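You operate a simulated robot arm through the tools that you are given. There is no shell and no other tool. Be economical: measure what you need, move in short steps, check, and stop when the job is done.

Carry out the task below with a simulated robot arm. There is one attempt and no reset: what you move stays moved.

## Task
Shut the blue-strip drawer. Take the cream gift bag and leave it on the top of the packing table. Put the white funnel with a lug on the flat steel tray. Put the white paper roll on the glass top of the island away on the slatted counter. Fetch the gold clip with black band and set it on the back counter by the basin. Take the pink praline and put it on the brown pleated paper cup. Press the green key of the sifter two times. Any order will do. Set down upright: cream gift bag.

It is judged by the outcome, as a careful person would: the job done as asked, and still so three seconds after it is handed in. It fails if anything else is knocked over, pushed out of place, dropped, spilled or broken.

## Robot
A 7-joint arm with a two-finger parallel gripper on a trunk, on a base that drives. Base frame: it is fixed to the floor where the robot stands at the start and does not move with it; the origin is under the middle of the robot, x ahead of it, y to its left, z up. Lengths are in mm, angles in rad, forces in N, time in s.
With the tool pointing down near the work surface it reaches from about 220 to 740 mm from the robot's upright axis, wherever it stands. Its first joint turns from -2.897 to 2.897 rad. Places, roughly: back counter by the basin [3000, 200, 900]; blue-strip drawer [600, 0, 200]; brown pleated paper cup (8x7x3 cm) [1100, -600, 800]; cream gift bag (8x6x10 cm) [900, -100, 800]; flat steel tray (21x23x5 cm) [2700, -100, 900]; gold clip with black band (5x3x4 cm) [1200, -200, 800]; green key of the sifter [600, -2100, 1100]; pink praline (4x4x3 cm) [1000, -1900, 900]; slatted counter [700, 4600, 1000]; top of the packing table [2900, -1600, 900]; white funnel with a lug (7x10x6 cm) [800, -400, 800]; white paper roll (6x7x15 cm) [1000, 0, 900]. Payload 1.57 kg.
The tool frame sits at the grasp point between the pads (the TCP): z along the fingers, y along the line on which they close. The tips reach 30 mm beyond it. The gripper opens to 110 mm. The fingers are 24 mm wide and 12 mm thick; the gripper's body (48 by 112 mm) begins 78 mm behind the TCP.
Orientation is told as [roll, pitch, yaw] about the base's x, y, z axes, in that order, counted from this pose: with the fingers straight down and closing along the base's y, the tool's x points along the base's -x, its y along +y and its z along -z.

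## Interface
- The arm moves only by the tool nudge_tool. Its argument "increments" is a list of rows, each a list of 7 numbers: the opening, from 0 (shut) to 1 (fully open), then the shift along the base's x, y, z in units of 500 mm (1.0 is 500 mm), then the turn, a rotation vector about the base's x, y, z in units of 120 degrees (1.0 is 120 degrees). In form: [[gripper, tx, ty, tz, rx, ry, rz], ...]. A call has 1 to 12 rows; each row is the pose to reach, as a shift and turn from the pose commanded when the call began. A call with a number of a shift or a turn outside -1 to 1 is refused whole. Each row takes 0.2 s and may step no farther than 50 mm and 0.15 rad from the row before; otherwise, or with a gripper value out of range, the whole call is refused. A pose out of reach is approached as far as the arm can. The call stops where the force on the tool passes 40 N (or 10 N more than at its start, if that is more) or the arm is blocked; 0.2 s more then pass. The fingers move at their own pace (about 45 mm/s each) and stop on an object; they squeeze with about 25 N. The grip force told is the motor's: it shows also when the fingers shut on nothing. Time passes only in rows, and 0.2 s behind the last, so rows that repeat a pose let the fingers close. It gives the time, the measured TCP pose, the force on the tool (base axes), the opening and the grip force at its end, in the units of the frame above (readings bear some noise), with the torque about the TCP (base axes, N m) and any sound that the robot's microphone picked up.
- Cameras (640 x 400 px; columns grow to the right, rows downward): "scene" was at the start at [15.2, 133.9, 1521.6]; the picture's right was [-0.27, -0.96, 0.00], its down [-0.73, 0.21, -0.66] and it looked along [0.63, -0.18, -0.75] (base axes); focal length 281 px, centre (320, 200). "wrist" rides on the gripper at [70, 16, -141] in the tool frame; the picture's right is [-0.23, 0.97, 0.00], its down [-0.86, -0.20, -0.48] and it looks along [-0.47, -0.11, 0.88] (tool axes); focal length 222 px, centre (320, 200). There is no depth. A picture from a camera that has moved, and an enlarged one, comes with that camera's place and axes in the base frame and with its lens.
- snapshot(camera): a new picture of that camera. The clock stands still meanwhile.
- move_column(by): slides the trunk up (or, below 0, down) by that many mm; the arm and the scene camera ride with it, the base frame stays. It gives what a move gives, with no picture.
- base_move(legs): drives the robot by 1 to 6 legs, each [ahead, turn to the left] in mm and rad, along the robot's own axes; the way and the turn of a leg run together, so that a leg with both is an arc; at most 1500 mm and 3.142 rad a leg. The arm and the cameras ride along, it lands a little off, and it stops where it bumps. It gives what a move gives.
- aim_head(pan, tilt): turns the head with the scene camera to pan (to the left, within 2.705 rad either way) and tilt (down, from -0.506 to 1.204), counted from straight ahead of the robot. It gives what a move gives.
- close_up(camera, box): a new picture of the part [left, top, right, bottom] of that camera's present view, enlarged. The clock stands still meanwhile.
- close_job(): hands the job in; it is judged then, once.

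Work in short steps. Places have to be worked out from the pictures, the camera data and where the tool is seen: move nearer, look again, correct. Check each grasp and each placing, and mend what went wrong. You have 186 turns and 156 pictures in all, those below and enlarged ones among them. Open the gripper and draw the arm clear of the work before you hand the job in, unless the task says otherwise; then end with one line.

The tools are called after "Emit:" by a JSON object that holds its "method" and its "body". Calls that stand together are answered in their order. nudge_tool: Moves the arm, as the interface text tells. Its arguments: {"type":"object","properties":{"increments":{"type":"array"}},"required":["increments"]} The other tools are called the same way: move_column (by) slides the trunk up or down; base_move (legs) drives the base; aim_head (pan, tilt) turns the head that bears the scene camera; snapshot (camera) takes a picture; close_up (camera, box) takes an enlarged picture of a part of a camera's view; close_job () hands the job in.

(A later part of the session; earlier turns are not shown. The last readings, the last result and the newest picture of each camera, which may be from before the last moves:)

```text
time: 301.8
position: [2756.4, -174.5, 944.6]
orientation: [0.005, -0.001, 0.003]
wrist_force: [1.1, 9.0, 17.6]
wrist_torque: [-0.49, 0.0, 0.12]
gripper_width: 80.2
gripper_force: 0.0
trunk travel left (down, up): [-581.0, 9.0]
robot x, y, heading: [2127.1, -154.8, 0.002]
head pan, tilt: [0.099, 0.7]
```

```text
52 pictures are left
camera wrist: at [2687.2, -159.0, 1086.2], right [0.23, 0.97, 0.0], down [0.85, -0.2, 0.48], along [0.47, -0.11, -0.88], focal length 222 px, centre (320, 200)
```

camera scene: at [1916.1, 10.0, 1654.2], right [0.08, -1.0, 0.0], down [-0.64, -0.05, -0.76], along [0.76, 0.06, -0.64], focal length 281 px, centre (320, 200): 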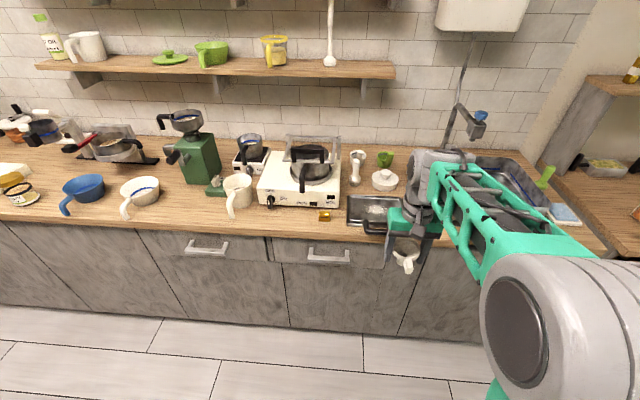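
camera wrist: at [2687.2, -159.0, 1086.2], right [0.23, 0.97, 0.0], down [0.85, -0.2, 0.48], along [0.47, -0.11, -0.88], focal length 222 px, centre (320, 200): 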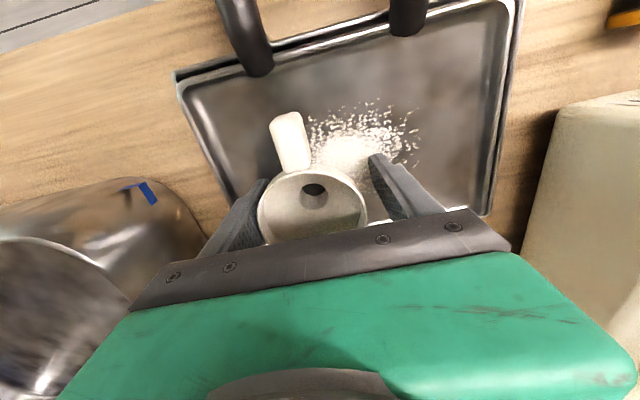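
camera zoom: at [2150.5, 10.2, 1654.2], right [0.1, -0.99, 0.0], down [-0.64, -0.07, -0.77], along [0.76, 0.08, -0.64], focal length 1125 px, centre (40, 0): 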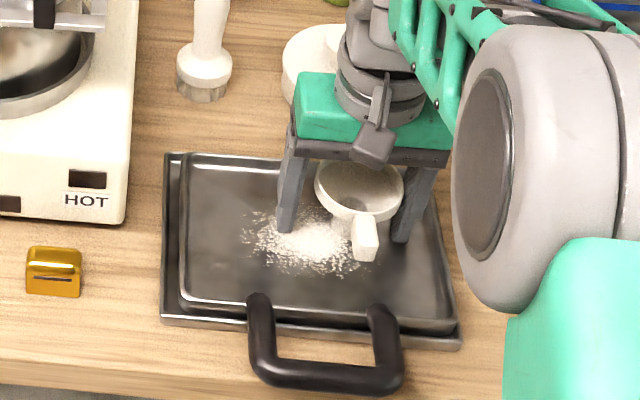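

Right finger touches both bowl and tray wall. I narrow a hair, then rise slowly.

Emit:
{"method": "nudge_tool", "body": {"increments": [[0.74, 0, -0.004, 0.006, 0, 0, 0], [0.74, 0, -0.006, 0.016, 0, 0, 0], [0.74, 0, -0.006, 0.03, 0, 0, 0], [0.76, 0, -0.006, 0.05, 0, 0, 0]]}}

Emit:
{"method": "snapshot", "body": {"camera": "wrist"}}

```text
time: 302.8
position: [2757.0, -178.9, 968.4]
orientation: [0.003, 0.002, -0.003]
wrist_force: [0.4, -0.4, -0.4]
wrist_torque: [0.01, -0.01, 0.03]
gripper_width: 83.6
gripper_force: 0.1
trunk travel left (down, up): [-581.0, 9.0]
robot x, y, heading: [2126.9, -153.6, 0.003]
head pan, tilt: [0.099, 0.7]
```

```text
51 pictures are left
camera wrist: at [2687.9, -163.4, 1109.8], right [0.23, 0.97, 0.0], down [0.86, -0.2, 0.48], along [0.46, -0.11, -0.88], focal length 222 px, centre (320, 200)
```

wrist: 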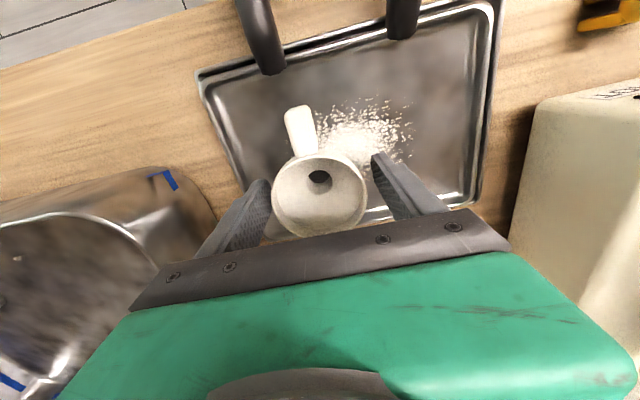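

The funnel stands on its own. Rise clear and check.

Emit:
{"method": "nudge_tool", "body": {"increments": [[0.76, 0, 0.002, 0.04, 0, 0, 0], [0.76, 0, 0.002, 0.1, 0, 0, 0], [0.76, 0, 0.002, 0.18, 0, 0, 0], [0.76, -0.02, 0, 0.26, 0, 0, 0], [0.76, -0.1, 0, 0.28, 0, 0, 0], [0.76, -0.18, 0, 0.28, 0, 0, 0], [0.76, -0.26, 0, 0.28, 0, 0, 0]]}}

Emit:
{"method": "base_move", "body": {"legs": [[-220, 0]]}}

Emit:
{"method": "close_up", "body": {"camera": "scene", "box": [260, 130, 460, 270]}}

```text
time: 304.4
position: [2625.8, -177.2, 1109.4]
orientation: [0.005, 0.0, 0.001]
wrist_force: [-0.1, -0.8, 0.0]
wrist_torque: [0.01, 0.0, 0.02]
gripper_width: 83.8
gripper_force: 0.0
trunk travel left (down, up): [-581.0, 9.0]
robot x, y, heading: [2125.8, -155.4, 0.004]
head pan, tilt: [0.099, 0.7]
```

```text
time: 306.1
position: [2406.3, -178.2, 1109.3]
orientation: [0.005, 0.0, 0.001]
wrist_force: [-0.6, -0.4, -1.0]
wrist_torque: [0.01, -0.06, -0.03]
gripper_width: 83.7
gripper_force: 0.1
trunk travel left (down, up): [-581.0, 9.0]
robot x, y, heading: [1910.4, -158.5, 0.002]
head pan, tilt: [0.099, 0.7]
```

```text
2.86 times, centred on (360, 200) of scene
camera zoom: at [1931.5, 7.9, 1654.2], right [0.1, -0.99, 0.0], down [-0.64, -0.07, -0.77], along [0.76, 0.08, -0.64], focal length 804 px, centre (206, 200)
```

zoom: 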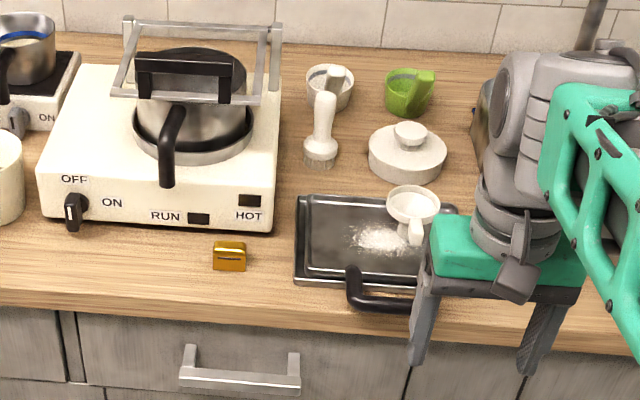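

The funnel stands on the tray. Next, drive to the side table under the window for the praline and the sifter.

Emit:
{"method": "base_move", "body": {"legs": [[0, -1.573], [1030, 0], [0, -1.571], [900, 0], [0, 1.571]]}}

Emit:
{"method": "aim_head", "body": {"pan": 0.0, "tilt": 0.65}}

Emit:
{"method": "snapshot", "body": {"camera": "scene"}}

```text
time: 327.2
position: [987.8, -1710.6, 1107.7]
orientation: [0.004, -0.001, -1.558]
wrist_force: [0.3, 0.1, 0.2]
wrist_torque: [-0.01, -0.04, 0.01]
gripper_width: 84.0
gripper_force: 0.1
trunk travel left (down, up): [-581.0, 9.0]
robot x, y, heading: [1004.1, -1212.6, -1.556]
head pan, tilt: [0.099, 0.7]
```

```text
time: 327.9
position: [987.7, -1710.1, 1107.9]
orientation: [0.004, 0.0, -1.557]
wrist_force: [-0.1, 0.3, 0.2]
wrist_torque: [0.0, 0.0, 0.01]
gripper_width: 83.7
gripper_force: 0.2
trunk travel left (down, up): [-581.0, 9.0]
robot x, y, heading: [1002.9, -1211.5, -1.55]
head pan, tilt: [0.0, 0.649]
```

```text
49 pictures are left
camera scene: at [1158.6, -1234.6, 1658.5], right [-1.0, -0.02, 0.0], down [-0.01, 0.6, -0.8], along [0.01, -0.8, -0.6], focal length 281 px, centre (320, 200)
```

scene: 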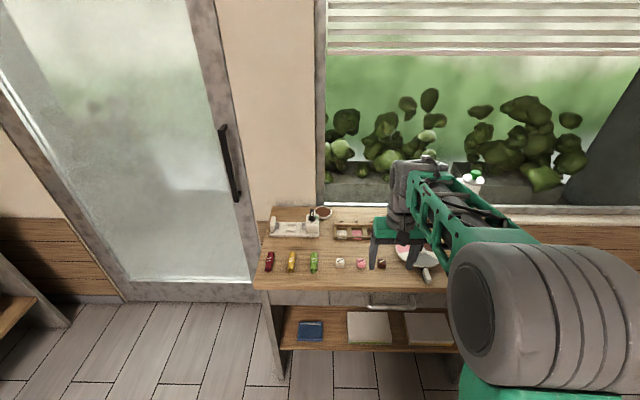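

Emit:
{"method": "close_up", "body": {"camera": "scene", "box": [240, 190, 460, 310]}}

Emit:
{"method": "snapshot", "body": {"camera": "wrist"}}

```text
2.91 times, centred on (350, 250) of scene
camera zoom: at [1158.6, -1234.6, 1658.5], right [-1.0, -0.02, 0.0], down [-0.01, 0.6, -0.8], along [0.01, -0.8, -0.6], focal length 818 px, centre (233, 54)
```

zoom: 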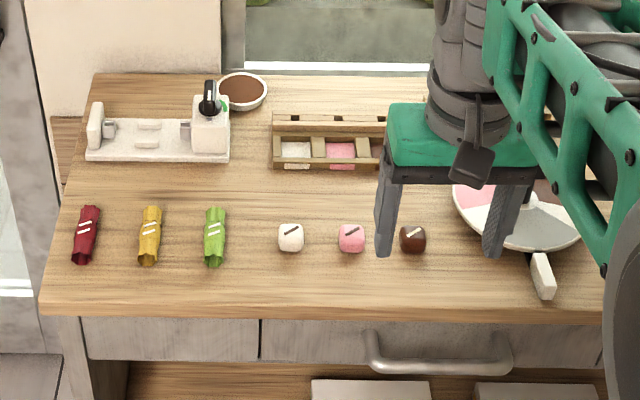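

```text
47 pictures are left
camera wrist: at [1002.9, -1640.7, 1250.7], right [0.98, -0.21, 0.0], down [-0.19, -0.86, 0.48], along [-0.1, -0.47, -0.88], focal length 222 px, centre (320, 200)
```

wrist: 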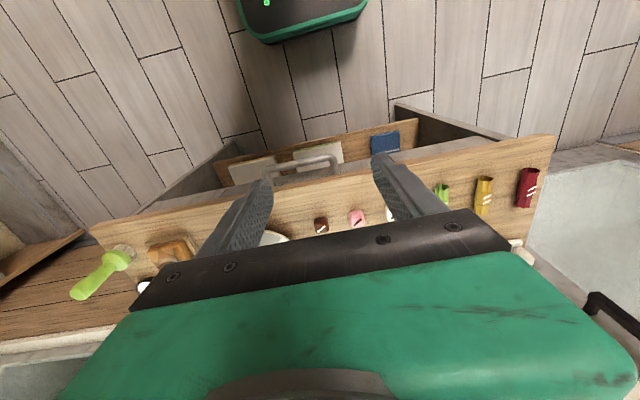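

Pink praline (middle) at about (1027,-1857). I drive up 100 mm and position over it with a narrowed opening.

Emit:
{"method": "base_move", "body": {"legs": [[100, 0]]}}

Emit:
{"method": "nudge_tool", "body": {"increments": [[0.5, 0.03, -0.02, -0.05, 0, 0, 0], [0.5, 0.06, -0.05, -0.11, 0, 0, 0], [0.5, 0.074, -0.084, -0.17, 0, 0, -0.006]]}}

Emit:
{"method": "snapshot", "body": {"camera": "wrist"}}

Emit:
{"method": "close_up", "body": {"camera": "scene", "box": [240, 190, 460, 330]}}

```text
time: 329.1
position: [988.9, -1810.5, 1107.8]
orientation: [0.002, 0.002, -1.56]
wrist_force: [-0.1, -0.6, 0.6]
wrist_torque: [-0.01, 0.01, 0.03]
gripper_width: 83.4
gripper_force: 0.0
trunk travel left (down, up): [-581.0, 9.0]
robot x, y, heading: [1002.7, -1309.1, -1.553]
head pan, tilt: [0.0, 0.649]
```

```text
time: 329.9
position: [1025.4, -1853.3, 1023.1]
orientation: [0.003, -0.001, -1.571]
wrist_force: [-0.9, -0.6, -0.3]
wrist_torque: [-0.01, 0.01, 0.03]
gripper_width: 54.9
gripper_force: 0.0
trunk travel left (down, up): [-581.0, 9.0]
robot x, y, heading: [1005.2, -1309.7, -1.553]
head pan, tilt: [0.0, 0.649]
```

```text
46 pictures are left
camera wrist: at [1041.8, -1783.1, 1165.2], right [0.97, -0.23, 0.0], down [-0.2, -0.86, 0.48], along [-0.11, -0.47, -0.88], focal length 222 px, centre (320, 200)
```

wrist: 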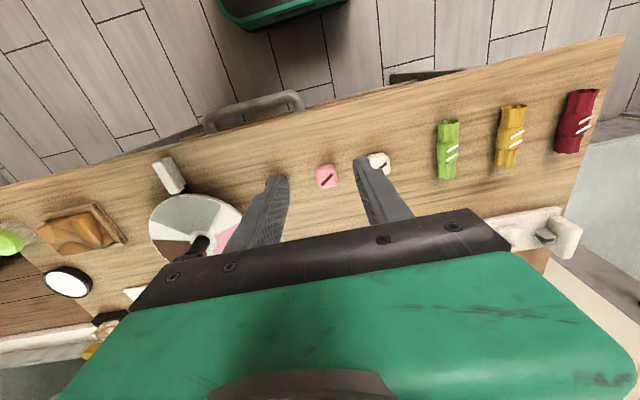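

```text
2.86 times, centred on (350, 260) of scene
camera zoom: at [1160.3, -1334.7, 1658.6], right [-1.0, -0.02, 0.0], down [-0.01, 0.6, -0.8], along [0.01, -0.8, -0.6], focal length 804 px, centre (234, 29)
```

zoom: 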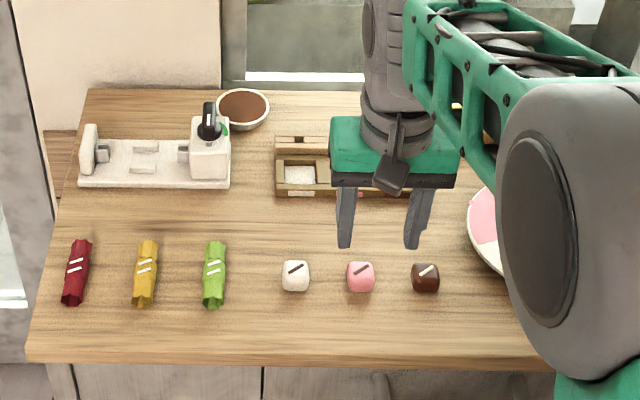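

Refined: praline (1024,-1898), top near z 890. Adjust y and lower further.

Emit:
{"method": "nudge_tool", "body": {"increments": [[0.5, 0, -0.045, -0.05, 0, 0, 0], [0.5, -0.002, -0.09, -0.1, 0, 0, 0], [0.5, -0.002, -0.09, -0.14, 0, 0, 0]]}}

Emit:
{"method": "snapshot", "body": {"camera": "wrist"}}

```text
time: 330.7
position: [1024.5, -1898.7, 953.4]
orientation: [0.003, -0.001, -1.571]
wrist_force: [0.9, 0.6, -0.3]
wrist_torque: [0.04, 0.02, -0.01]
gripper_width: 55.0
gripper_force: 0.1
trunk travel left (down, up): [-581.0, 9.0]
robot x, y, heading: [1004.1, -1312.8, -1.553]
head pan, tilt: [0.0, 0.649]
```

```text
44 pictures are left
camera wrist: at [1040.8, -1828.3, 1095.4], right [0.97, -0.23, 0.0], down [-0.2, -0.85, 0.48], along [-0.11, -0.47, -0.88], focal length 222 px, centre (320, 200)
```

wrist: 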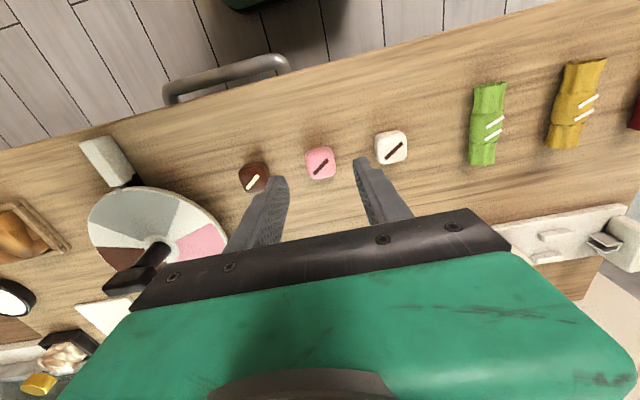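

Aligned. Descend guardedly to z≈905 and close.

Emit:
{"method": "nudge_tool", "body": {"increments": [[0.5, 0, 0, -0.04, 0, 0, 0], [0.5, 0, 0, -0.07, 0, 0, 0], [0.5, 0, 0, -0.084, 0, 0, 0], [0.5, 0, 0, -0.094, 0, 0, 0], [0, 0, 0, -0.094, 0, 0, 0], [0, 0, 0, -0.094, 0, 0, 0], [0, 0, 0, -0.094, 0, 0, 0]]}}

Emit:
{"method": "snapshot", "body": {"camera": "wrist"}}

```text
time: 332.3
position: [1025.6, -1897.0, 907.8]
orientation: [0.004, 0.001, -1.571]
wrist_force: [-0.2, 0.2, 0.5]
wrist_torque: [0.02, -0.01, 0.0]
gripper_width: 0.0
gripper_force: 8.0
trunk travel left (down, up): [-581.0, 9.0]
robot x, y, heading: [1002.5, -1308.0, -1.554]
head pan, tilt: [0.0, 0.649]
```

```text
43 pictures are left
camera wrist: at [1041.1, -1826.9, 1050.0], right [0.97, -0.23, 0.0], down [-0.2, -0.86, 0.48], along [-0.11, -0.47, -0.88], focal length 222 px, centre (320, 200)
```

wrist: 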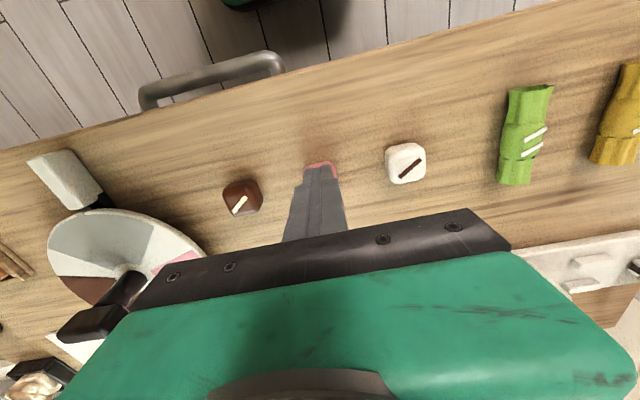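

The fingers closed above the praline: the table is lower than thought. Open, shift 8 mm, and descend further, guarded.

Emit:
{"method": "nudge_tool", "body": {"increments": [[0.5, 0, 0, 0.02, 0, 0, 0], [0.5, 0, 0, 0.02, 0, 0, 0], [0.5, 0, -0.008, 0.02, 0, 0, 0], [0.5, 0, -0.016, 0.02, 0, 0, 0], [0.5, 0, -0.016, 0.02, 0, 0, 0]]}}

Emit:
{"method": "snapshot", "body": {"camera": "wrist"}}

```text
time: 333.5
position: [1024.1, -1904.5, 917.4]
orientation: [0.004, 0.001, -1.57]
wrist_force: [0.1, -1.0, -0.2]
wrist_torque: [-0.01, 0.02, 0.0]
gripper_width: 54.7
gripper_force: 0.0
trunk travel left (down, up): [-581.0, 9.0]
robot x, y, heading: [1005.8, -1312.5, -1.553]
head pan, tilt: [0.0, 0.649]
```

```text
42 pictures are left
camera wrist: at [1041.2, -1835.0, 1058.6], right [0.97, -0.23, 0.0], down [-0.2, -0.86, 0.48], along [-0.11, -0.47, -0.88], focal length 222 px, centre (320, 200)
```

wrist: 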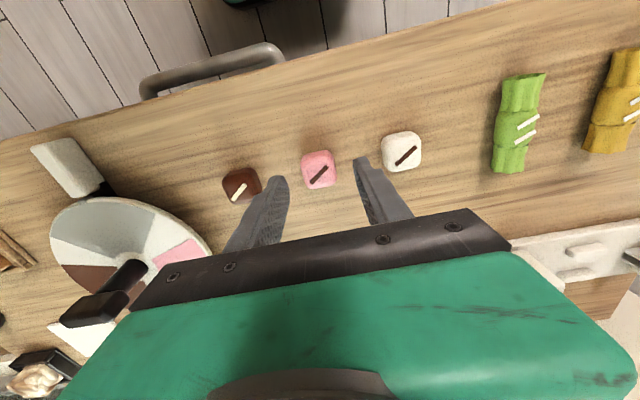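

Fine alignment, then descend to about z 880 guarded and close.

Emit:
{"method": "nudge_tool", "body": {"increments": [[0.5, -0.003, -0.006, -0.03, 0, 0, 0], [0.5, -0.003, -0.008, -0.05, 0, 0, 0], [0.5, -0.003, -0.008, -0.064, 0, 0, 0], [0.5, -0.003, -0.008, -0.074, 0, 0, 0], [0.35, -0.003, -0.008, -0.074, 0, 0, 0], [0, -0.003, -0.008, -0.074, 0, 0, 0], [0, -0.003, -0.008, -0.074, 0, 0, 0], [0, -0.003, -0.008, -0.074, 0, 0, 0]]}}

Emit:
{"method": "snapshot", "body": {"camera": "wrist"}}

```text
time: 335.3
position: [1023.0, -1908.3, 879.5]
orientation: [0.004, -0.002, -1.57]
wrist_force: [-6.3, -1.1, 9.5]
wrist_torque: [0.06, 0.42, 0.09]
gripper_width: 29.8
gripper_force: 25.2
trunk travel left (down, up): [-581.0, 9.0]
robot x, y, heading: [1007.0, -1309.5, -1.551]
head pan, tilt: [0.0, 0.649]
```

```text
41 pictures are left
camera wrist: at [1039.1, -1838.9, 1022.2], right [0.97, -0.23, 0.0], down [-0.2, -0.85, 0.48], along [-0.11, -0.47, -0.88], focal length 222 px, centre (320, 200)
```

wrist: 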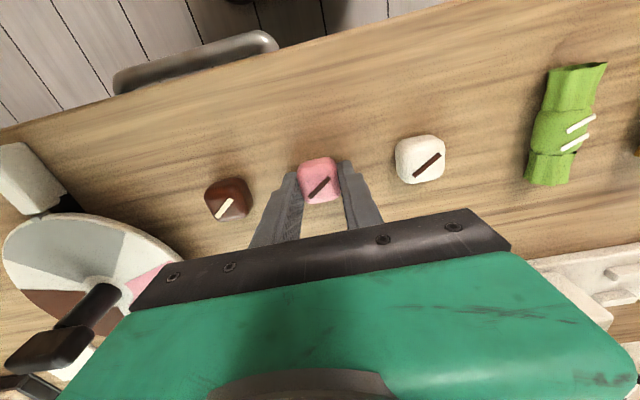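

Gripped at 30 mm. Lift and verify.

Emit:
{"method": "nudge_tool", "body": {"increments": [[0, 0, 0, 0.04, 0, 0, 0], [0, 0, 0.02, 0.12, 0, 0, 0], [0, 0, 0.06, 0.2, 0, 0, 0], [0, 0, 0.11, 0.28, 0, 0, 0], [0, 0, 0.16, 0.36, 0, 0, 0], [0, 0, 0.2, 0.44, 0, 0, 0]]}}

Emit:
{"method": "snapshot", "body": {"camera": "wrist"}}

```text
time: 336.7
position: [1025.2, -1807.0, 1099.5]
orientation: [0.002, 0.001, -1.571]
wrist_force: [0.2, -0.4, 0.0]
wrist_torque: [0.01, 0.0, -0.01]
gripper_width: 29.6
gripper_force: 25.8
trunk travel left (down, up): [-581.0, 9.0]
robot x, y, heading: [1007.9, -1313.3, -1.55]
head pan, tilt: [0.0, 0.649]
```

```text
40 pictures are left
camera wrist: at [1041.1, -1737.6, 1241.7], right [0.97, -0.23, 0.0], down [-0.2, -0.86, 0.48], along [-0.11, -0.46, -0.88], focal length 222 px, centre (320, 200)
```

wrist: 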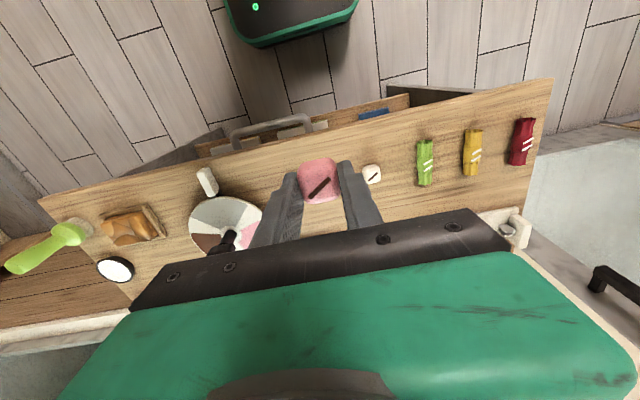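

The praline is held. Turn around to face the island's right end, where the cups are.

Emit:
{"method": "base_move", "body": {"legs": [[60, 0], [-60, 0]]}}

Emit:
{"method": "base_move", "body": {"legs": [[0, 3.12], [110, 0]]}}

Emit:
{"method": "aim_head", "body": {"pan": -0.1, "tilt": 0.8}}

Emit:
{"method": "snapshot", "body": {"camera": "scene"}}

Emit:
{"method": "snapshot", "body": {"camera": "wrist"}}

```text
time: 338.2
position: [1025.7, -1809.3, 1098.4]
orientation: [0.004, -0.002, -1.571]
wrist_force: [-0.1, 0.1, -0.7]
wrist_torque: [-0.05, 0.01, 0.02]
gripper_width: 29.6
gripper_force: 24.9
trunk travel left (down, up): [-581.0, 9.0]
robot x, y, heading: [1006.7, -1310.3, -1.552]
head pan, tilt: [0.0, 0.649]
```

```text
time: 346.6
position: [1041.2, -702.8, 1098.0]
orientation: [0.003, 0.002, 1.478]
wrist_force: [-0.4, -0.4, -0.5]
wrist_torque: [-0.05, 0.0, -0.01]
gripper_width: 29.5
gripper_force: 25.4
trunk travel left (down, up): [-581.0, 9.0]
robot x, y, heading: [1013.7, -1199.9, 1.495]
head pan, tilt: [0.0, 0.649]
```

```text
time: 347.2
position: [1039.5, -702.0, 1098.5]
orientation: [0.003, 0.003, 1.479]
wrist_force: [0.3, -0.4, -0.3]
wrist_torque: [-0.03, 0.03, 0.05]
gripper_width: 29.4
gripper_force: 25.1
trunk travel left (down, up): [-581.0, 9.0]
robot x, y, heading: [1012.8, -1199.1, 1.494]
head pan, tilt: [-0.099, 0.799]
```

```text
39 pictures are left
camera scene: at [869.2, -1167.4, 1646.0], right [0.98, -0.17, 0.0], down [-0.12, -0.71, -0.7], along [0.12, 0.69, -0.72], focal length 281 px, centre (320, 200)
```

scene: 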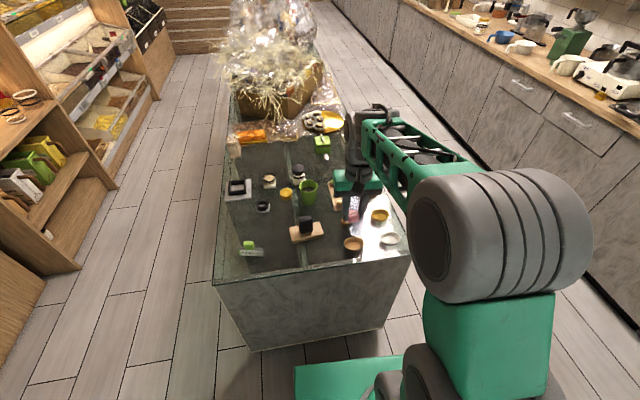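

```text
38 pictures are left
camera wrist: at [1018.1, -770.5, 1241.3], right [-0.95, 0.32, 0.0], down [0.28, 0.83, 0.48], along [0.15, 0.45, -0.88], focal length 222 px, centre (320, 200)
```

wrist: 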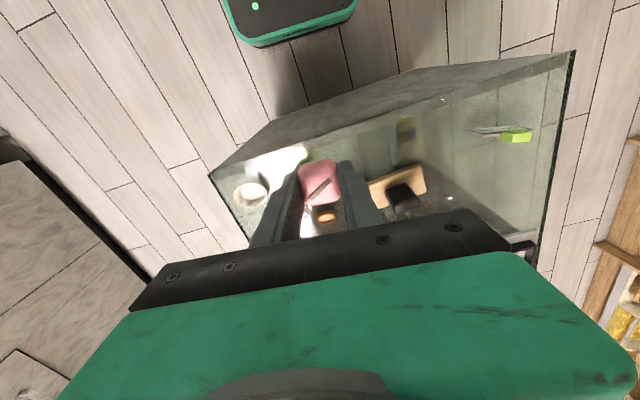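

The brown cup is at about (1088,-615). Move above it at a safe height and check.

Emit:
{"method": "nudge_tool", "body": {"increments": [[0, 0.03, 0.05, -0.02, 0, 0, 0.01], [0, 0.06, 0.1, -0.06, 0, 0, 0.02], [0, 0.09, 0.15, -0.1, 0, 0, 0.03], [0, 0.097, 0.17, -0.16, 0, 0, 0.044], [0, 0.097, 0.17, -0.22, 0, 0, 0.044]]}}

Emit:
{"method": "close_up", "body": {"camera": "scene", "box": [300, 170, 420, 290]}}

Emit:
{"method": "snapshot", "body": {"camera": "wrist"}}

```text
time: 348.4
position: [1086.1, -617.2, 989.2]
orientation: [0.003, 0.0, 1.569]
wrist_force: [-0.1, 0.6, -0.1]
wrist_torque: [0.01, 0.01, 0.05]
gripper_width: 30.0
gripper_force: 24.9
trunk travel left (down, up): [-581.0, 9.0]
robot x, y, heading: [1013.7, -1197.4, 1.492]
head pan, tilt: [-0.099, 0.799]
```

```text
3.33 times, centred on (360, 230) of scene
camera zoom: at [869.2, -1167.4, 1646.0], right [0.98, -0.17, 0.0], down [-0.13, -0.71, -0.7], along [0.12, 0.69, -0.72], focal length 938 px, centre (187, 100)
```

zoom: 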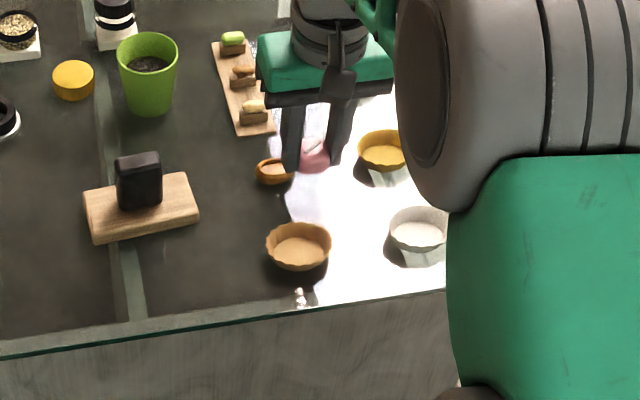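

```text
36 pictures are left
camera wrist: at [1070.9, -687.1, 1130.9], right [-0.97, 0.23, 0.0], down [0.2, 0.85, 0.48], along [0.11, 0.47, -0.88], focal length 222 px, centre (320, 200)
```

wrist: 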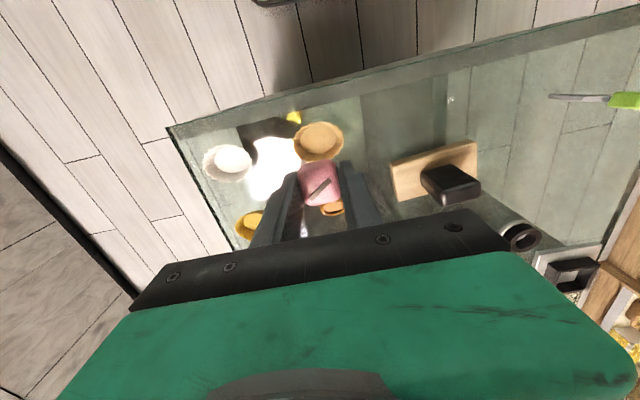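

Aligned: cup (1088,-609). Shift 6 mm and lower the praline into the cup, guarded.

Emit:
{"method": "nudge_tool", "body": {"increments": [[0, 0.002, 0.012, -0.06, 0, 0, 0], [0, 0.002, 0.014, -0.14, 0, 0, 0], [0, 0.002, 0.014, -0.21, 0, 0, 0], [0, 0.002, 0.014, -0.26, 0, 0, 0], [0, 0.002, 0.014, -0.28, 0, 0, 0], [0, 0.002, 0.014, -0.29, 0, 0, 0], [0, 0.002, 0.014, -0.298, 0, 0, 0]]}}

Emit:
{"method": "close_up", "body": {"camera": "scene", "box": [300, 170, 420, 290]}}

Emit:
{"method": "snapshot", "body": {"camera": "wrist"}}

```text
time: 350.1
position: [1089.6, -610.1, 839.9]
orientation: [0.003, 0.001, 1.569]
wrist_force: [0.1, -0.7, 0.0]
wrist_torque: [-0.03, 0.02, 0.01]
gripper_width: 29.5
gripper_force: 25.2
trunk travel left (down, up): [-581.0, 9.0]
robot x, y, heading: [1009.6, -1197.8, 1.493]
head pan, tilt: [-0.099, 0.799]
```

```text
3.33 times, centred on (360, 230) of scene
camera zoom: at [869.3, -1167.4, 1646.0], right [0.98, -0.17, 0.0], down [-0.13, -0.71, -0.7], along [0.12, 0.69, -0.72], focal length 938 px, centre (187, 100)
```

zoom: 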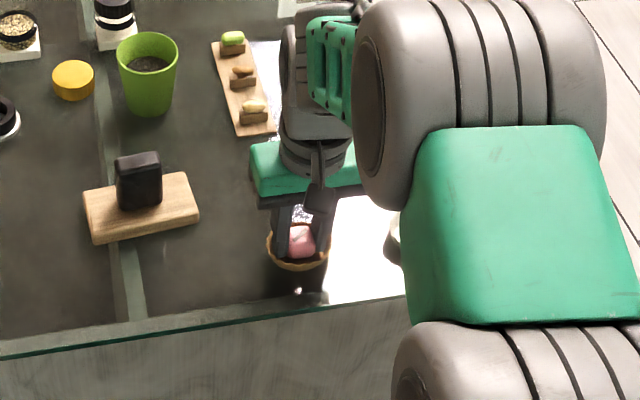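

```text
34 pictures are left
camera wrist: at [1073.7, -680.2, 982.3], right [-0.97, 0.23, 0.0], down [0.2, 0.86, 0.48], along [0.11, 0.47, -0.88], focal length 222 px, centre (320, 200)
```

wrist: 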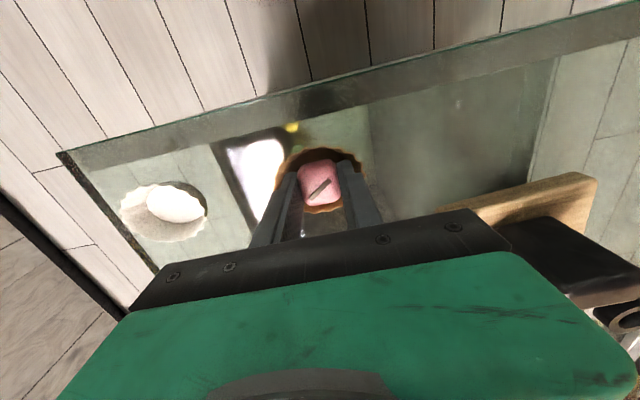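

The praline is inside the cup. Open a little and rise.

Emit:
{"method": "nudge_tool", "body": {"increments": [[0.32, 0, 0, 0, 0, 0, 0], [0.36, 0, 0, 0, 0, 0, 0], [0.37, 0, 0, 0.01, 0, 0, 0], [0.37, 0, 0, 0.05, 0, 0, 0], [0.4, 0, 0, 0.12, 0, 0, 0], [0.4, 0, 0, 0.2, 0, 0, 0], [0.4, 0, -0.02, 0.28, 0, 0, 0], [0.4, 0, -0.06, 0.36, 0, 0, 0], [0.4, 0, -0.14, 0.4, 0, 0, 0], [0.4, 0, -0.2, 0.44, 0, 0, 0]]}}

Emit:
{"method": "close_up", "body": {"camera": "scene", "box": [300, 170, 420, 290]}}

```text
time: 352.2
position: [1091.1, -710.5, 1061.3]
orientation: [0.004, 0.001, 1.569]
wrist_force: [-0.6, -0.1, -0.4]
wrist_torque: [0.02, -0.01, 0.0]
gripper_width: 39.0
gripper_force: 0.1
trunk travel left (down, up): [-581.0, 9.0]
robot x, y, heading: [1015.1, -1199.0, 1.497]
head pan, tilt: [-0.099, 0.799]
```

```text
3.33 times, centred on (360, 230) of scene
camera zoom: at [869.2, -1168.3, 1645.9], right [0.98, -0.17, 0.0], down [-0.13, -0.71, -0.7], along [0.12, 0.69, -0.72], focal length 938 px, centre (187, 100)
```

zoom: 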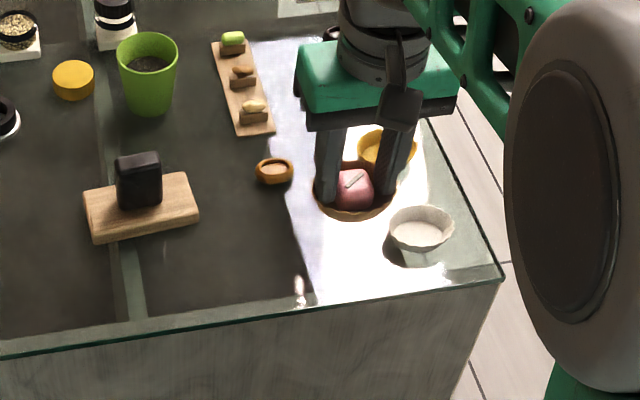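

The fingers wedged in the cup and lifted it with the praline inside. I retrace the path gently back down to the same place.

Emit:
{"method": "nudge_tool", "body": {"increments": [[0.4, 0, 0.06, -0.04, 0, 0, 0], [0.4, 0, 0.14, -0.08, 0, 0, 0], [0.4, 0, 0.18, -0.16, 0, 0, 0], [0.4, 0, 0.2, -0.24, 0, 0, 0], [0.4, 0, 0.2, -0.32, 0, 0, 0], [0.4, 0, 0.2, -0.38, 0, 0, 0], [0.4, 0, 0.2, -0.41, 0, 0, 0], [0.4, 0, 0.2, -0.425, 0, 0, 0]]}}

Emit:
{"method": "snapshot", "body": {"camera": "wrist"}}

Emit:
{"method": "close_up", "body": {"camera": "scene", "box": [300, 170, 420, 290]}}

```text
time: 354.1
position: [1089.9, -609.6, 846.7]
orientation: [0.003, 0.001, 1.569]
wrist_force: [-0.3, -0.8, -0.1]
wrist_torque: [0.03, -0.01, -0.02]
gripper_width: 40.3
gripper_force: 0.1
trunk travel left (down, up): [-581.0, 9.0]
robot x, y, heading: [1012.0, -1199.4, 1.494]
head pan, tilt: [-0.099, 0.799]
```

```text
32 pictures are left
camera wrist: at [1074.5, -680.6, 989.1], right [-0.97, 0.23, 0.0], down [0.2, 0.86, 0.48], along [0.11, 0.46, -0.88], focal length 222 px, centre (320, 200)
```

wrist: 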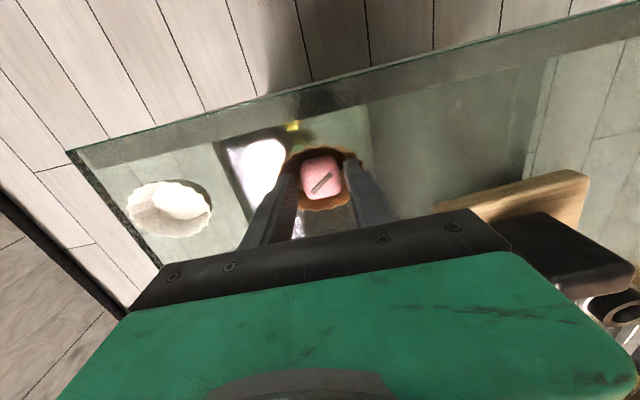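

```text
3.33 times, centred on (360, 230) of scene
camera zoom: at [869.3, -1167.5, 1646.0], right [0.98, -0.17, 0.0], down [-0.13, -0.71, -0.7], along [0.12, 0.69, -0.72], focal length 938 px, centre (187, 100)
```

zoom: 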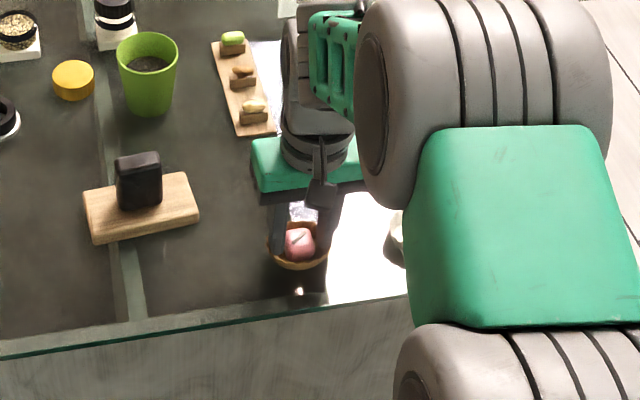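

Back in place. Lower the last millimetres, narrow slightly to free the cup, then check while rising a little.

Emit:
{"method": "nudge_tool", "body": {"increments": [[0.4, 0, 0, -0.008, 0, 0, 0], [0.4, 0, 0, -0.014, 0, 0, 0], [0.3, 0, 0, -0.014, 0, 0, 0], [0.3, 0, 0, -0.014, 0, 0, 0]]}}

Emit:
{"method": "close_up", "body": {"camera": "wrist", "box": [220, 110, 420, 240]}}

```text
time: 355.1
position: [1089.3, -610.1, 838.8]
orientation: [0.005, 0.002, 1.569]
wrist_force: [0.2, 1.2, 0.3]
wrist_torque: [0.01, 0.01, 0.01]
gripper_width: 32.9
gripper_force: 0.0
trunk travel left (down, up): [-581.0, 9.0]
robot x, y, heading: [1012.8, -1198.8, 1.493]
head pan, tilt: [-0.099, 0.799]
```

```text
3.08 times, centred on (320, 175) of wrist
camera zoom: at [1073.9, -680.6, 981.9], right [-0.97, 0.23, 0.0], down [0.2, 0.86, 0.48], along [0.11, 0.47, -0.88], focal length 684 px, centre (320, 277)
```

zoom: 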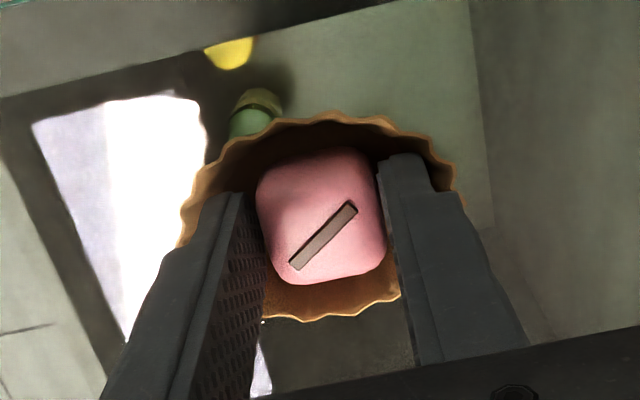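

Fingers now have slack on both sides. Rise slowly.

Emit:
{"method": "nudge_tool", "body": {"increments": [[0.3, -0.002, 0, 0.006, 0, 0, 0], [0.3, -0.002, 0, 0.02, 0, 0, 0], [0.3, -0.002, 0, 0.045, 0, 0, 0], [0.3, -0.002, 0, 0.08, 0, 0, 0]]}}

Emit:
{"method": "snapshot", "body": {"camera": "wrist"}}

```text
time: 356.1
position: [1089.6, -609.9, 880.7]
orientation: [0.002, 0.002, 1.569]
wrist_force: [-0.7, -0.2, -1.0]
wrist_torque: [-0.01, -0.03, -0.02]
gripper_width: 33.1
gripper_force: 0.0
trunk travel left (down, up): [-581.0, 9.0]
robot x, y, heading: [1015.2, -1201.8, 1.494]
head pan, tilt: [-0.099, 0.799]
```

```text
29 pictures are left
camera wrist: at [1073.8, -680.1, 1022.9], right [-0.97, 0.23, 0.0], down [0.2, 0.86, 0.48], along [0.11, 0.46, -0.88], focal length 222 px, centre (320, 200)
```

wrist: 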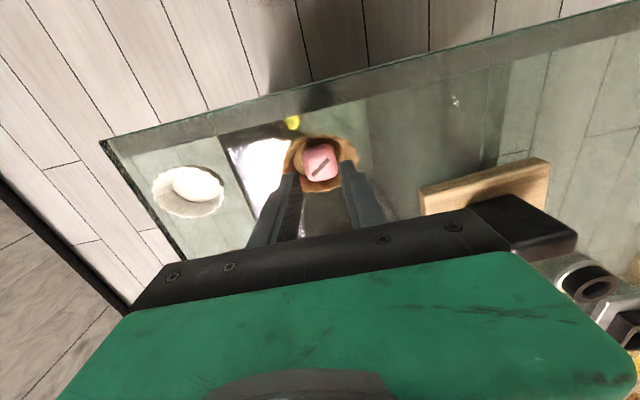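

The cup with the praline stays on the glass. Rise and retract, and verify.

Emit:
{"method": "nudge_tool", "body": {"increments": [[0.3, 0, 0, 0.08, 0, 0, 0], [0.3, 0, 0, 0.17, 0, 0, 0], [0.3, 0, -0.04, 0.25, 0, 0, 0], [0.3, 0, -0.1, 0.33, 0, 0, 0], [0.3, -0.02, -0.17, 0.38, 0, 0, 0], [0.3, -0.06, -0.24, 0.42, 0, 0, 0]]}}

Emit:
{"method": "close_up", "body": {"camera": "scene", "box": [300, 170, 420, 290]}}

```text
time: 357.4
position: [1057.3, -733.6, 1091.2]
orientation: [0.003, 0.002, 1.568]
wrist_force: [1.2, -0.2, 0.5]
wrist_torque: [0.0, -0.06, 0.01]
gripper_width: 33.0
gripper_force: 0.0
trunk travel left (down, up): [-581.0, 9.0]
robot x, y, heading: [1014.6, -1196.2, 1.496]
head pan, tilt: [-0.099, 0.799]
```

```text
3.33 times, centred on (360, 230) of scene
camera zoom: at [869.0, -1168.4, 1645.9], right [0.98, -0.17, 0.0], down [-0.12, -0.71, -0.7], along [0.12, 0.69, -0.72], focal length 938 px, centre (187, 100)
```

zoom: 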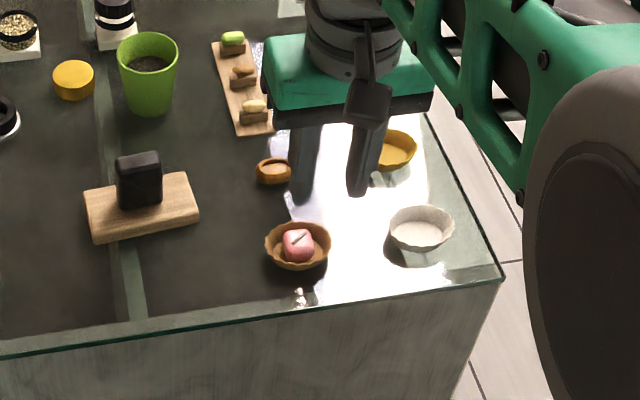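

Praline sits in the brown cup, unmoved. Last: the sifter key. Drive over to face it.

Emit:
{"method": "base_move", "body": {"legs": [[0, 1.646], [400, 0], [0, 1.571]]}}

Emit:
{"method": "aim_head", "body": {"pan": 0.0, "tilt": 0.6}}

Emit:
{"method": "snapshot", "body": {"camera": "scene"}}

```text
time: 367.7
position: [581.9, -1662.5, 1091.7]
orientation: [0.005, 0.0, -1.528]
wrist_force: [0.0, 0.0, -0.3]
wrist_torque: [-0.02, 0.0, 0.03]
gripper_width: 32.9
gripper_force: 0.0
trunk travel left (down, up): [-581.0, 9.0]
robot x, y, heading: [605.2, -1193.8, -1.606]
head pan, tilt: [-0.099, 0.799]
```

```text
time: 368.4
position: [582.1, -1662.6, 1091.0]
orientation: [0.003, -0.001, -1.529]
wrist_force: [-0.1, -0.1, -0.6]
wrist_torque: [0.0, 0.0, 0.0]
gripper_width: 33.2
gripper_force: 0.1
trunk travel left (down, up): [-581.0, 9.0]
robot x, y, heading: [608.4, -1194.3, -1.6]
head pan, tilt: [0.0, 0.6]
```

```text
27 pictures are left
camera scene: at [760.9, -1226.3, 1662.8], right [-1.0, 0.03, 0.0], down [0.02, 0.57, -0.82], along [-0.03, -0.82, -0.57], focal length 281 px, centre (320, 200)
```

scene: 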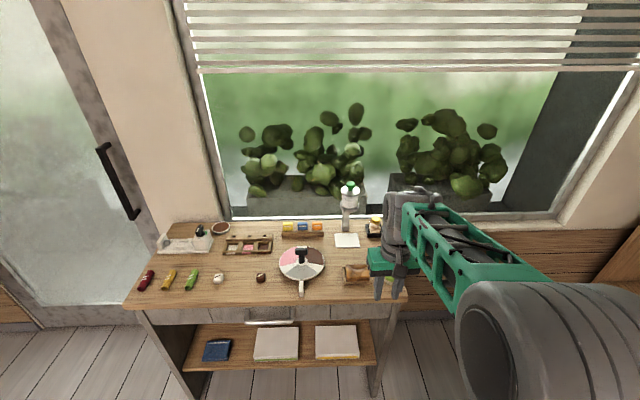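

Emit:
{"method": "close_up", "body": {"camera": "scene", "box": [310, 170, 400, 260]}}

```text
4.44 times, centred on (355, 215) of scene
camera zoom: at [760.9, -1226.3, 1662.8], right [-1.0, 0.03, 0.0], down [0.02, 0.57, -0.82], along [-0.03, -0.82, -0.57], focal length 1250 px, centre (164, 133)
```

zoom: 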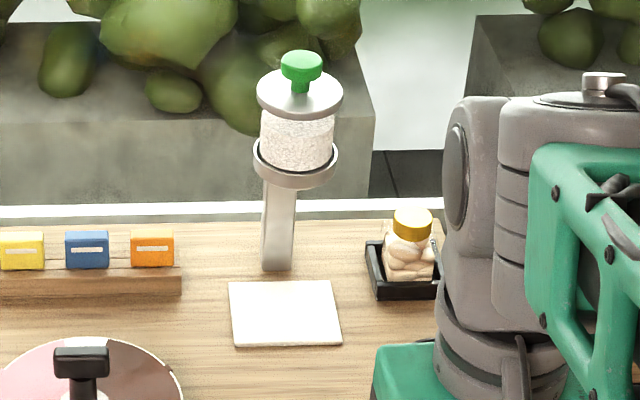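

The green key tops the sifter at about (609,-2140, ~1100). I close the fingers, raise the tool above key height, and drive in.

Emit:
{"method": "nudge_tool", "body": {"increments": [[0, 0, 0, 0.08, 0, 0, 0], [0, 0, 0, 0.16, 0, 0, 0], [0, 0, 0, 0.24, 0, 0, -0.02]]}}

Emit:
{"method": "base_move", "body": {"legs": [[250, 0.03]]}}

Emit:
{"method": "snapshot", "body": {"camera": "scene"}}

Emit:
{"method": "snapshot", "body": {"camera": "wrist"}}

```text
time: 369.2
position: [582.0, -1663.1, 1213.1]
orientation: [0.004, 0.0, -1.571]
wrist_force: [0.6, 0.4, 0.0]
wrist_torque: [-0.02, 0.01, 0.0]
gripper_width: 0.1
gripper_force: 20.8
trunk travel left (down, up): [-581.0, 9.0]
robot x, y, heading: [608.2, -1193.8, -1.605]
head pan, tilt: [0.0, 0.6]
```

```text
time: 371.1
position: [593.2, -1914.6, 1212.5]
orientation: [0.004, 0.002, -1.536]
wrist_force: [0.2, 0.1, -0.1]
wrist_torque: [0.03, 0.02, -0.04]
gripper_width: 0.0
gripper_force: 21.6
trunk travel left (down, up): [-581.0, 9.0]
robot x, y, heading: [605.9, -1443.1, -1.569]
head pan, tilt: [0.0, 0.6]
```

```text
25 pictures are left
camera scene: at [758.0, -1473.1, 1662.8], right [-1.0, 0.0, 0.0], down [0.0, 0.57, -0.82], along [0.0, -0.82, -0.57], focal length 281 px, centre (320, 200)
```

scene: 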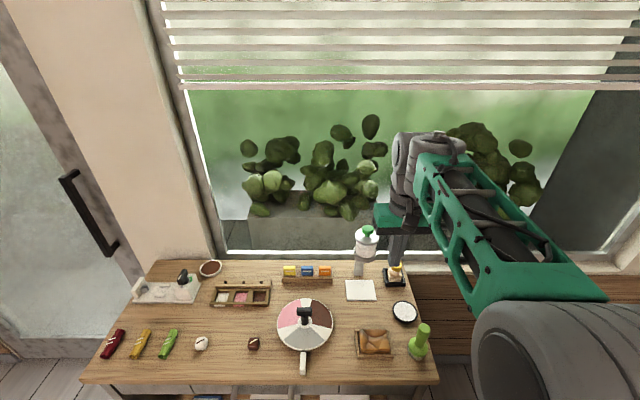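

```text
24 pictures are left
camera wrist: at [607.0, -1845.2, 1354.1], right [0.98, -0.19, 0.0], down [-0.17, -0.86, 0.48], along [-0.09, -0.47, -0.88], focal length 222 px, centre (320, 200)
```

wrist: 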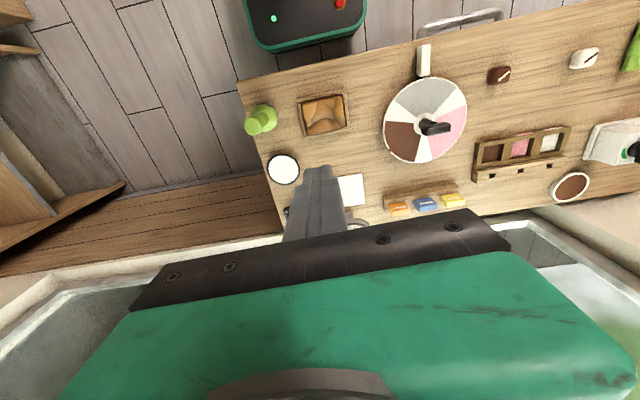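

Enlarge for a precise key position.

Emit:
{"method": "close_up", "body": {"camera": "scene", "box": [338, 210, 418, 310]}}

```text
4.00 times, centred on (378, 260) of scene
camera zoom: at [758.0, -1473.1, 1662.8], right [-1.0, 0.0, 0.0], down [0.0, 0.57, -0.82], along [0.0, -0.82, -0.57], focal length 1125 px, centre (88, -40)
```

zoom: 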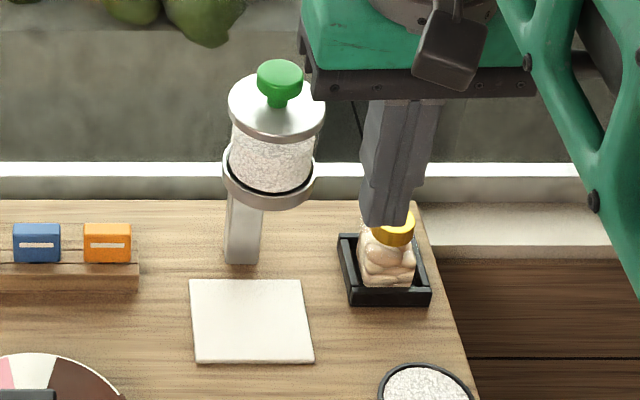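

Key top at (616,-2102, ~1125). Move above it.

Emit:
{"method": "nudge_tool", "body": {"increments": [[0, 0.01, -0.08, 0.01, 0, 0, -0.005], [0, 0.02, -0.16, 0.01, 0, 0, -0.01], [0, 0.03, -0.24, 0.01, 0, 0, -0.016], [0, 0.04, -0.32, 0, 0, 0, -0.016], [0, 0.046, -0.373, 0, 0, 0, -0.016]]}}

Emit:
{"method": "close_up", "body": {"camera": "scene", "box": [328, 190, 428, 310]}}

Emit:
{"method": "snapshot", "body": {"camera": "wrist"}}

```text
time: 372.3
position: [615.5, -2101.5, 1212.6]
orientation: [0.006, 0.002, -1.571]
wrist_force: [-0.1, 0.6, -0.1]
wrist_torque: [0.04, -0.04, -0.02]
gripper_width: 0.0
gripper_force: 21.4
trunk travel left (down, up): [-581.0, 9.0]
robot x, y, heading: [605.2, -1443.1, -1.571]
head pan, tilt: [0.0, 0.6]
```

```text
3.33 times, centred on (378, 250) of scene
camera zoom: at [756.8, -1472.7, 1662.9], right [-1.0, 0.0, 0.0], down [0.0, 0.57, -0.82], along [0.0, -0.82, -0.57], focal length 938 px, centre (127, 33)
```

zoom: 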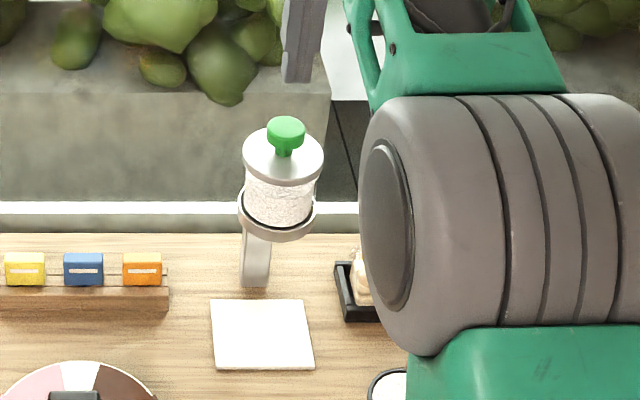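

```text
21 pictures are left
camera wrist: at [631.9, -2032.2, 1355.6], right [0.97, -0.23, 0.0], down [-0.2, -0.86, 0.48], along [-0.1, -0.47, -0.88], focal length 222 px, centre (320, 200)
```

wrist: 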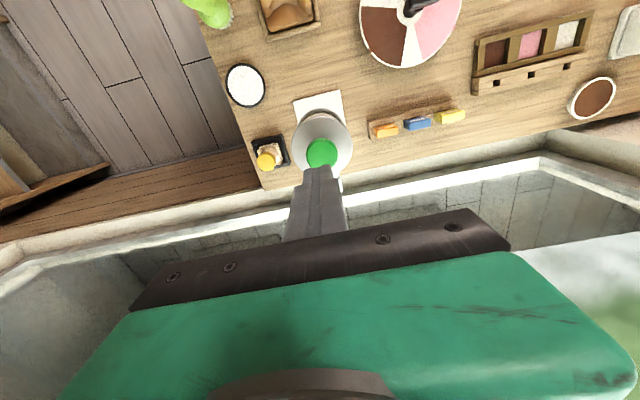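

Aligned within 2–3 mm. Descend to just above and then press in fine steps.

Emit:
{"method": "nudge_tool", "body": {"increments": [[0, 0.004, 0.001, -0.05, 0, 0, 0], [0, 0.004, 0.001, -0.08, 0, 0, 0], [0, 0.004, 0.001, -0.09, 0, 0, 0], [0, 0.004, 0.001, -0.1, 0, 0, 0], [0, 0.004, 0.001, -0.106, 0, 0, 0], [0, 0.004, 0.001, -0.112, 0, 0, 0], [0, 0.004, 0.001, -0.118, 0, 0, 0], [0, 0.004, 0.001, -0.124, 0, 0, 0]]}}

Emit:
{"method": "close_up", "body": {"camera": "scene", "box": [328, 190, 428, 310]}}

```text
time: 374.1
position: [618.9, -2100.7, 1152.3]
orientation: [0.004, -0.005, -1.57]
wrist_force: [0.8, -3.6, 13.1]
wrist_torque: [-0.09, -0.02, -0.08]
gripper_width: 0.0
gripper_force: 21.7
trunk travel left (down, up): [-581.0, 9.0]
robot x, y, heading: [598.9, -1446.3, -1.569]
head pan, tilt: [0.0, 0.6]
heard: click
```

```text
3.33 times, centred on (378, 250) of scene
camera zoom: at [758.0, -1471.6, 1663.0], right [-1.0, 0.0, 0.0], down [0.0, 0.56, -0.83], along [0.0, -0.83, -0.56], focal length 938 px, centre (127, 33)
```

zoom: 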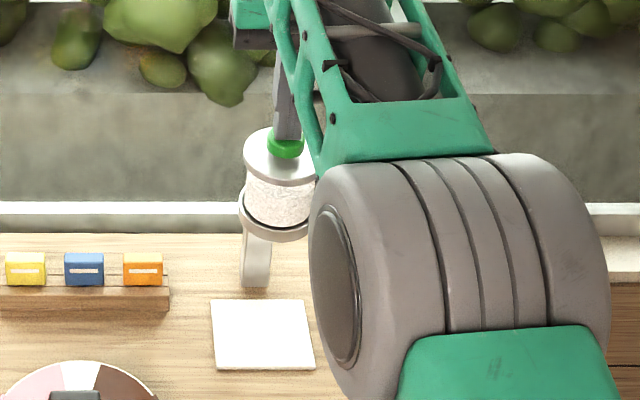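

One click heard. Release by rising 25 mm, check the key springs back.

Emit:
{"method": "nudge_tool", "body": {"increments": [[0, 0, 0, 0.02, 0, 0, 0], [0, 0, 0, 0.05, 0, 0, 0], [0, 0, 0, 0.05, 0, 0, 0], [0, 0, 0, 0.05, 0, 0, 0]]}}

Emit:
{"method": "close_up", "body": {"camera": "scene", "box": [328, 190, 428, 310]}}

```text
time: 375.1
position: [618.1, -2098.6, 1174.7]
orientation: [0.004, 0.001, -1.57]
wrist_force: [0.2, 0.1, 0.4]
wrist_torque: [0.03, -0.04, -0.01]
gripper_width: 0.1
gripper_force: 21.3
trunk travel left (down, up): [-581.0, 9.0]
robot x, y, heading: [605.6, -1441.4, -1.57]
head pan, tilt: [0.0, 0.6]
```

```text
3.33 times, centred on (378, 250) of scene
camera zoom: at [758.0, -1472.4, 1662.8], right [-1.0, 0.0, 0.0], down [0.0, 0.56, -0.83], along [0.0, -0.83, -0.56], focal length 938 px, centre (127, 33)
```

zoom: 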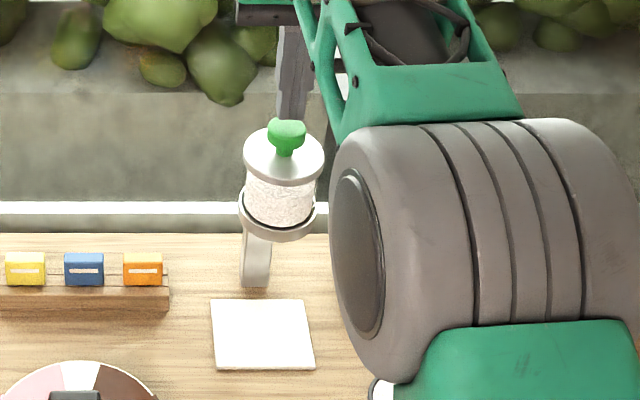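

Key is up again. Second press, same depth.

Emit:
{"method": "nudge_tool", "body": {"increments": [[0, 0, -0.002, -0.02, 0, 0, 0], [0, 0, -0.002, -0.032, 0, 0, 0], [0, 0, -0.002, -0.038, 0, 0, 0], [0, 0, -0.002, -0.044, 0, 0, 0], [0, 0, -0.002, -0.05, 0, 0, 0]]}}

```text
time: 376.3
position: [618.6, -2102.2, 1151.3]
orientation: [0.003, -0.004, -1.571]
wrist_force: [-1.3, -2.0, 13.0]
wrist_torque: [-0.05, 0.07, 0.03]
gripper_width: 0.0
gripper_force: 21.4
trunk travel left (down, up): [-581.0, 9.0]
robot x, y, heading: [603.3, -1441.2, -1.571]
head pan, tilt: [0.0, 0.6]
heard: click
```

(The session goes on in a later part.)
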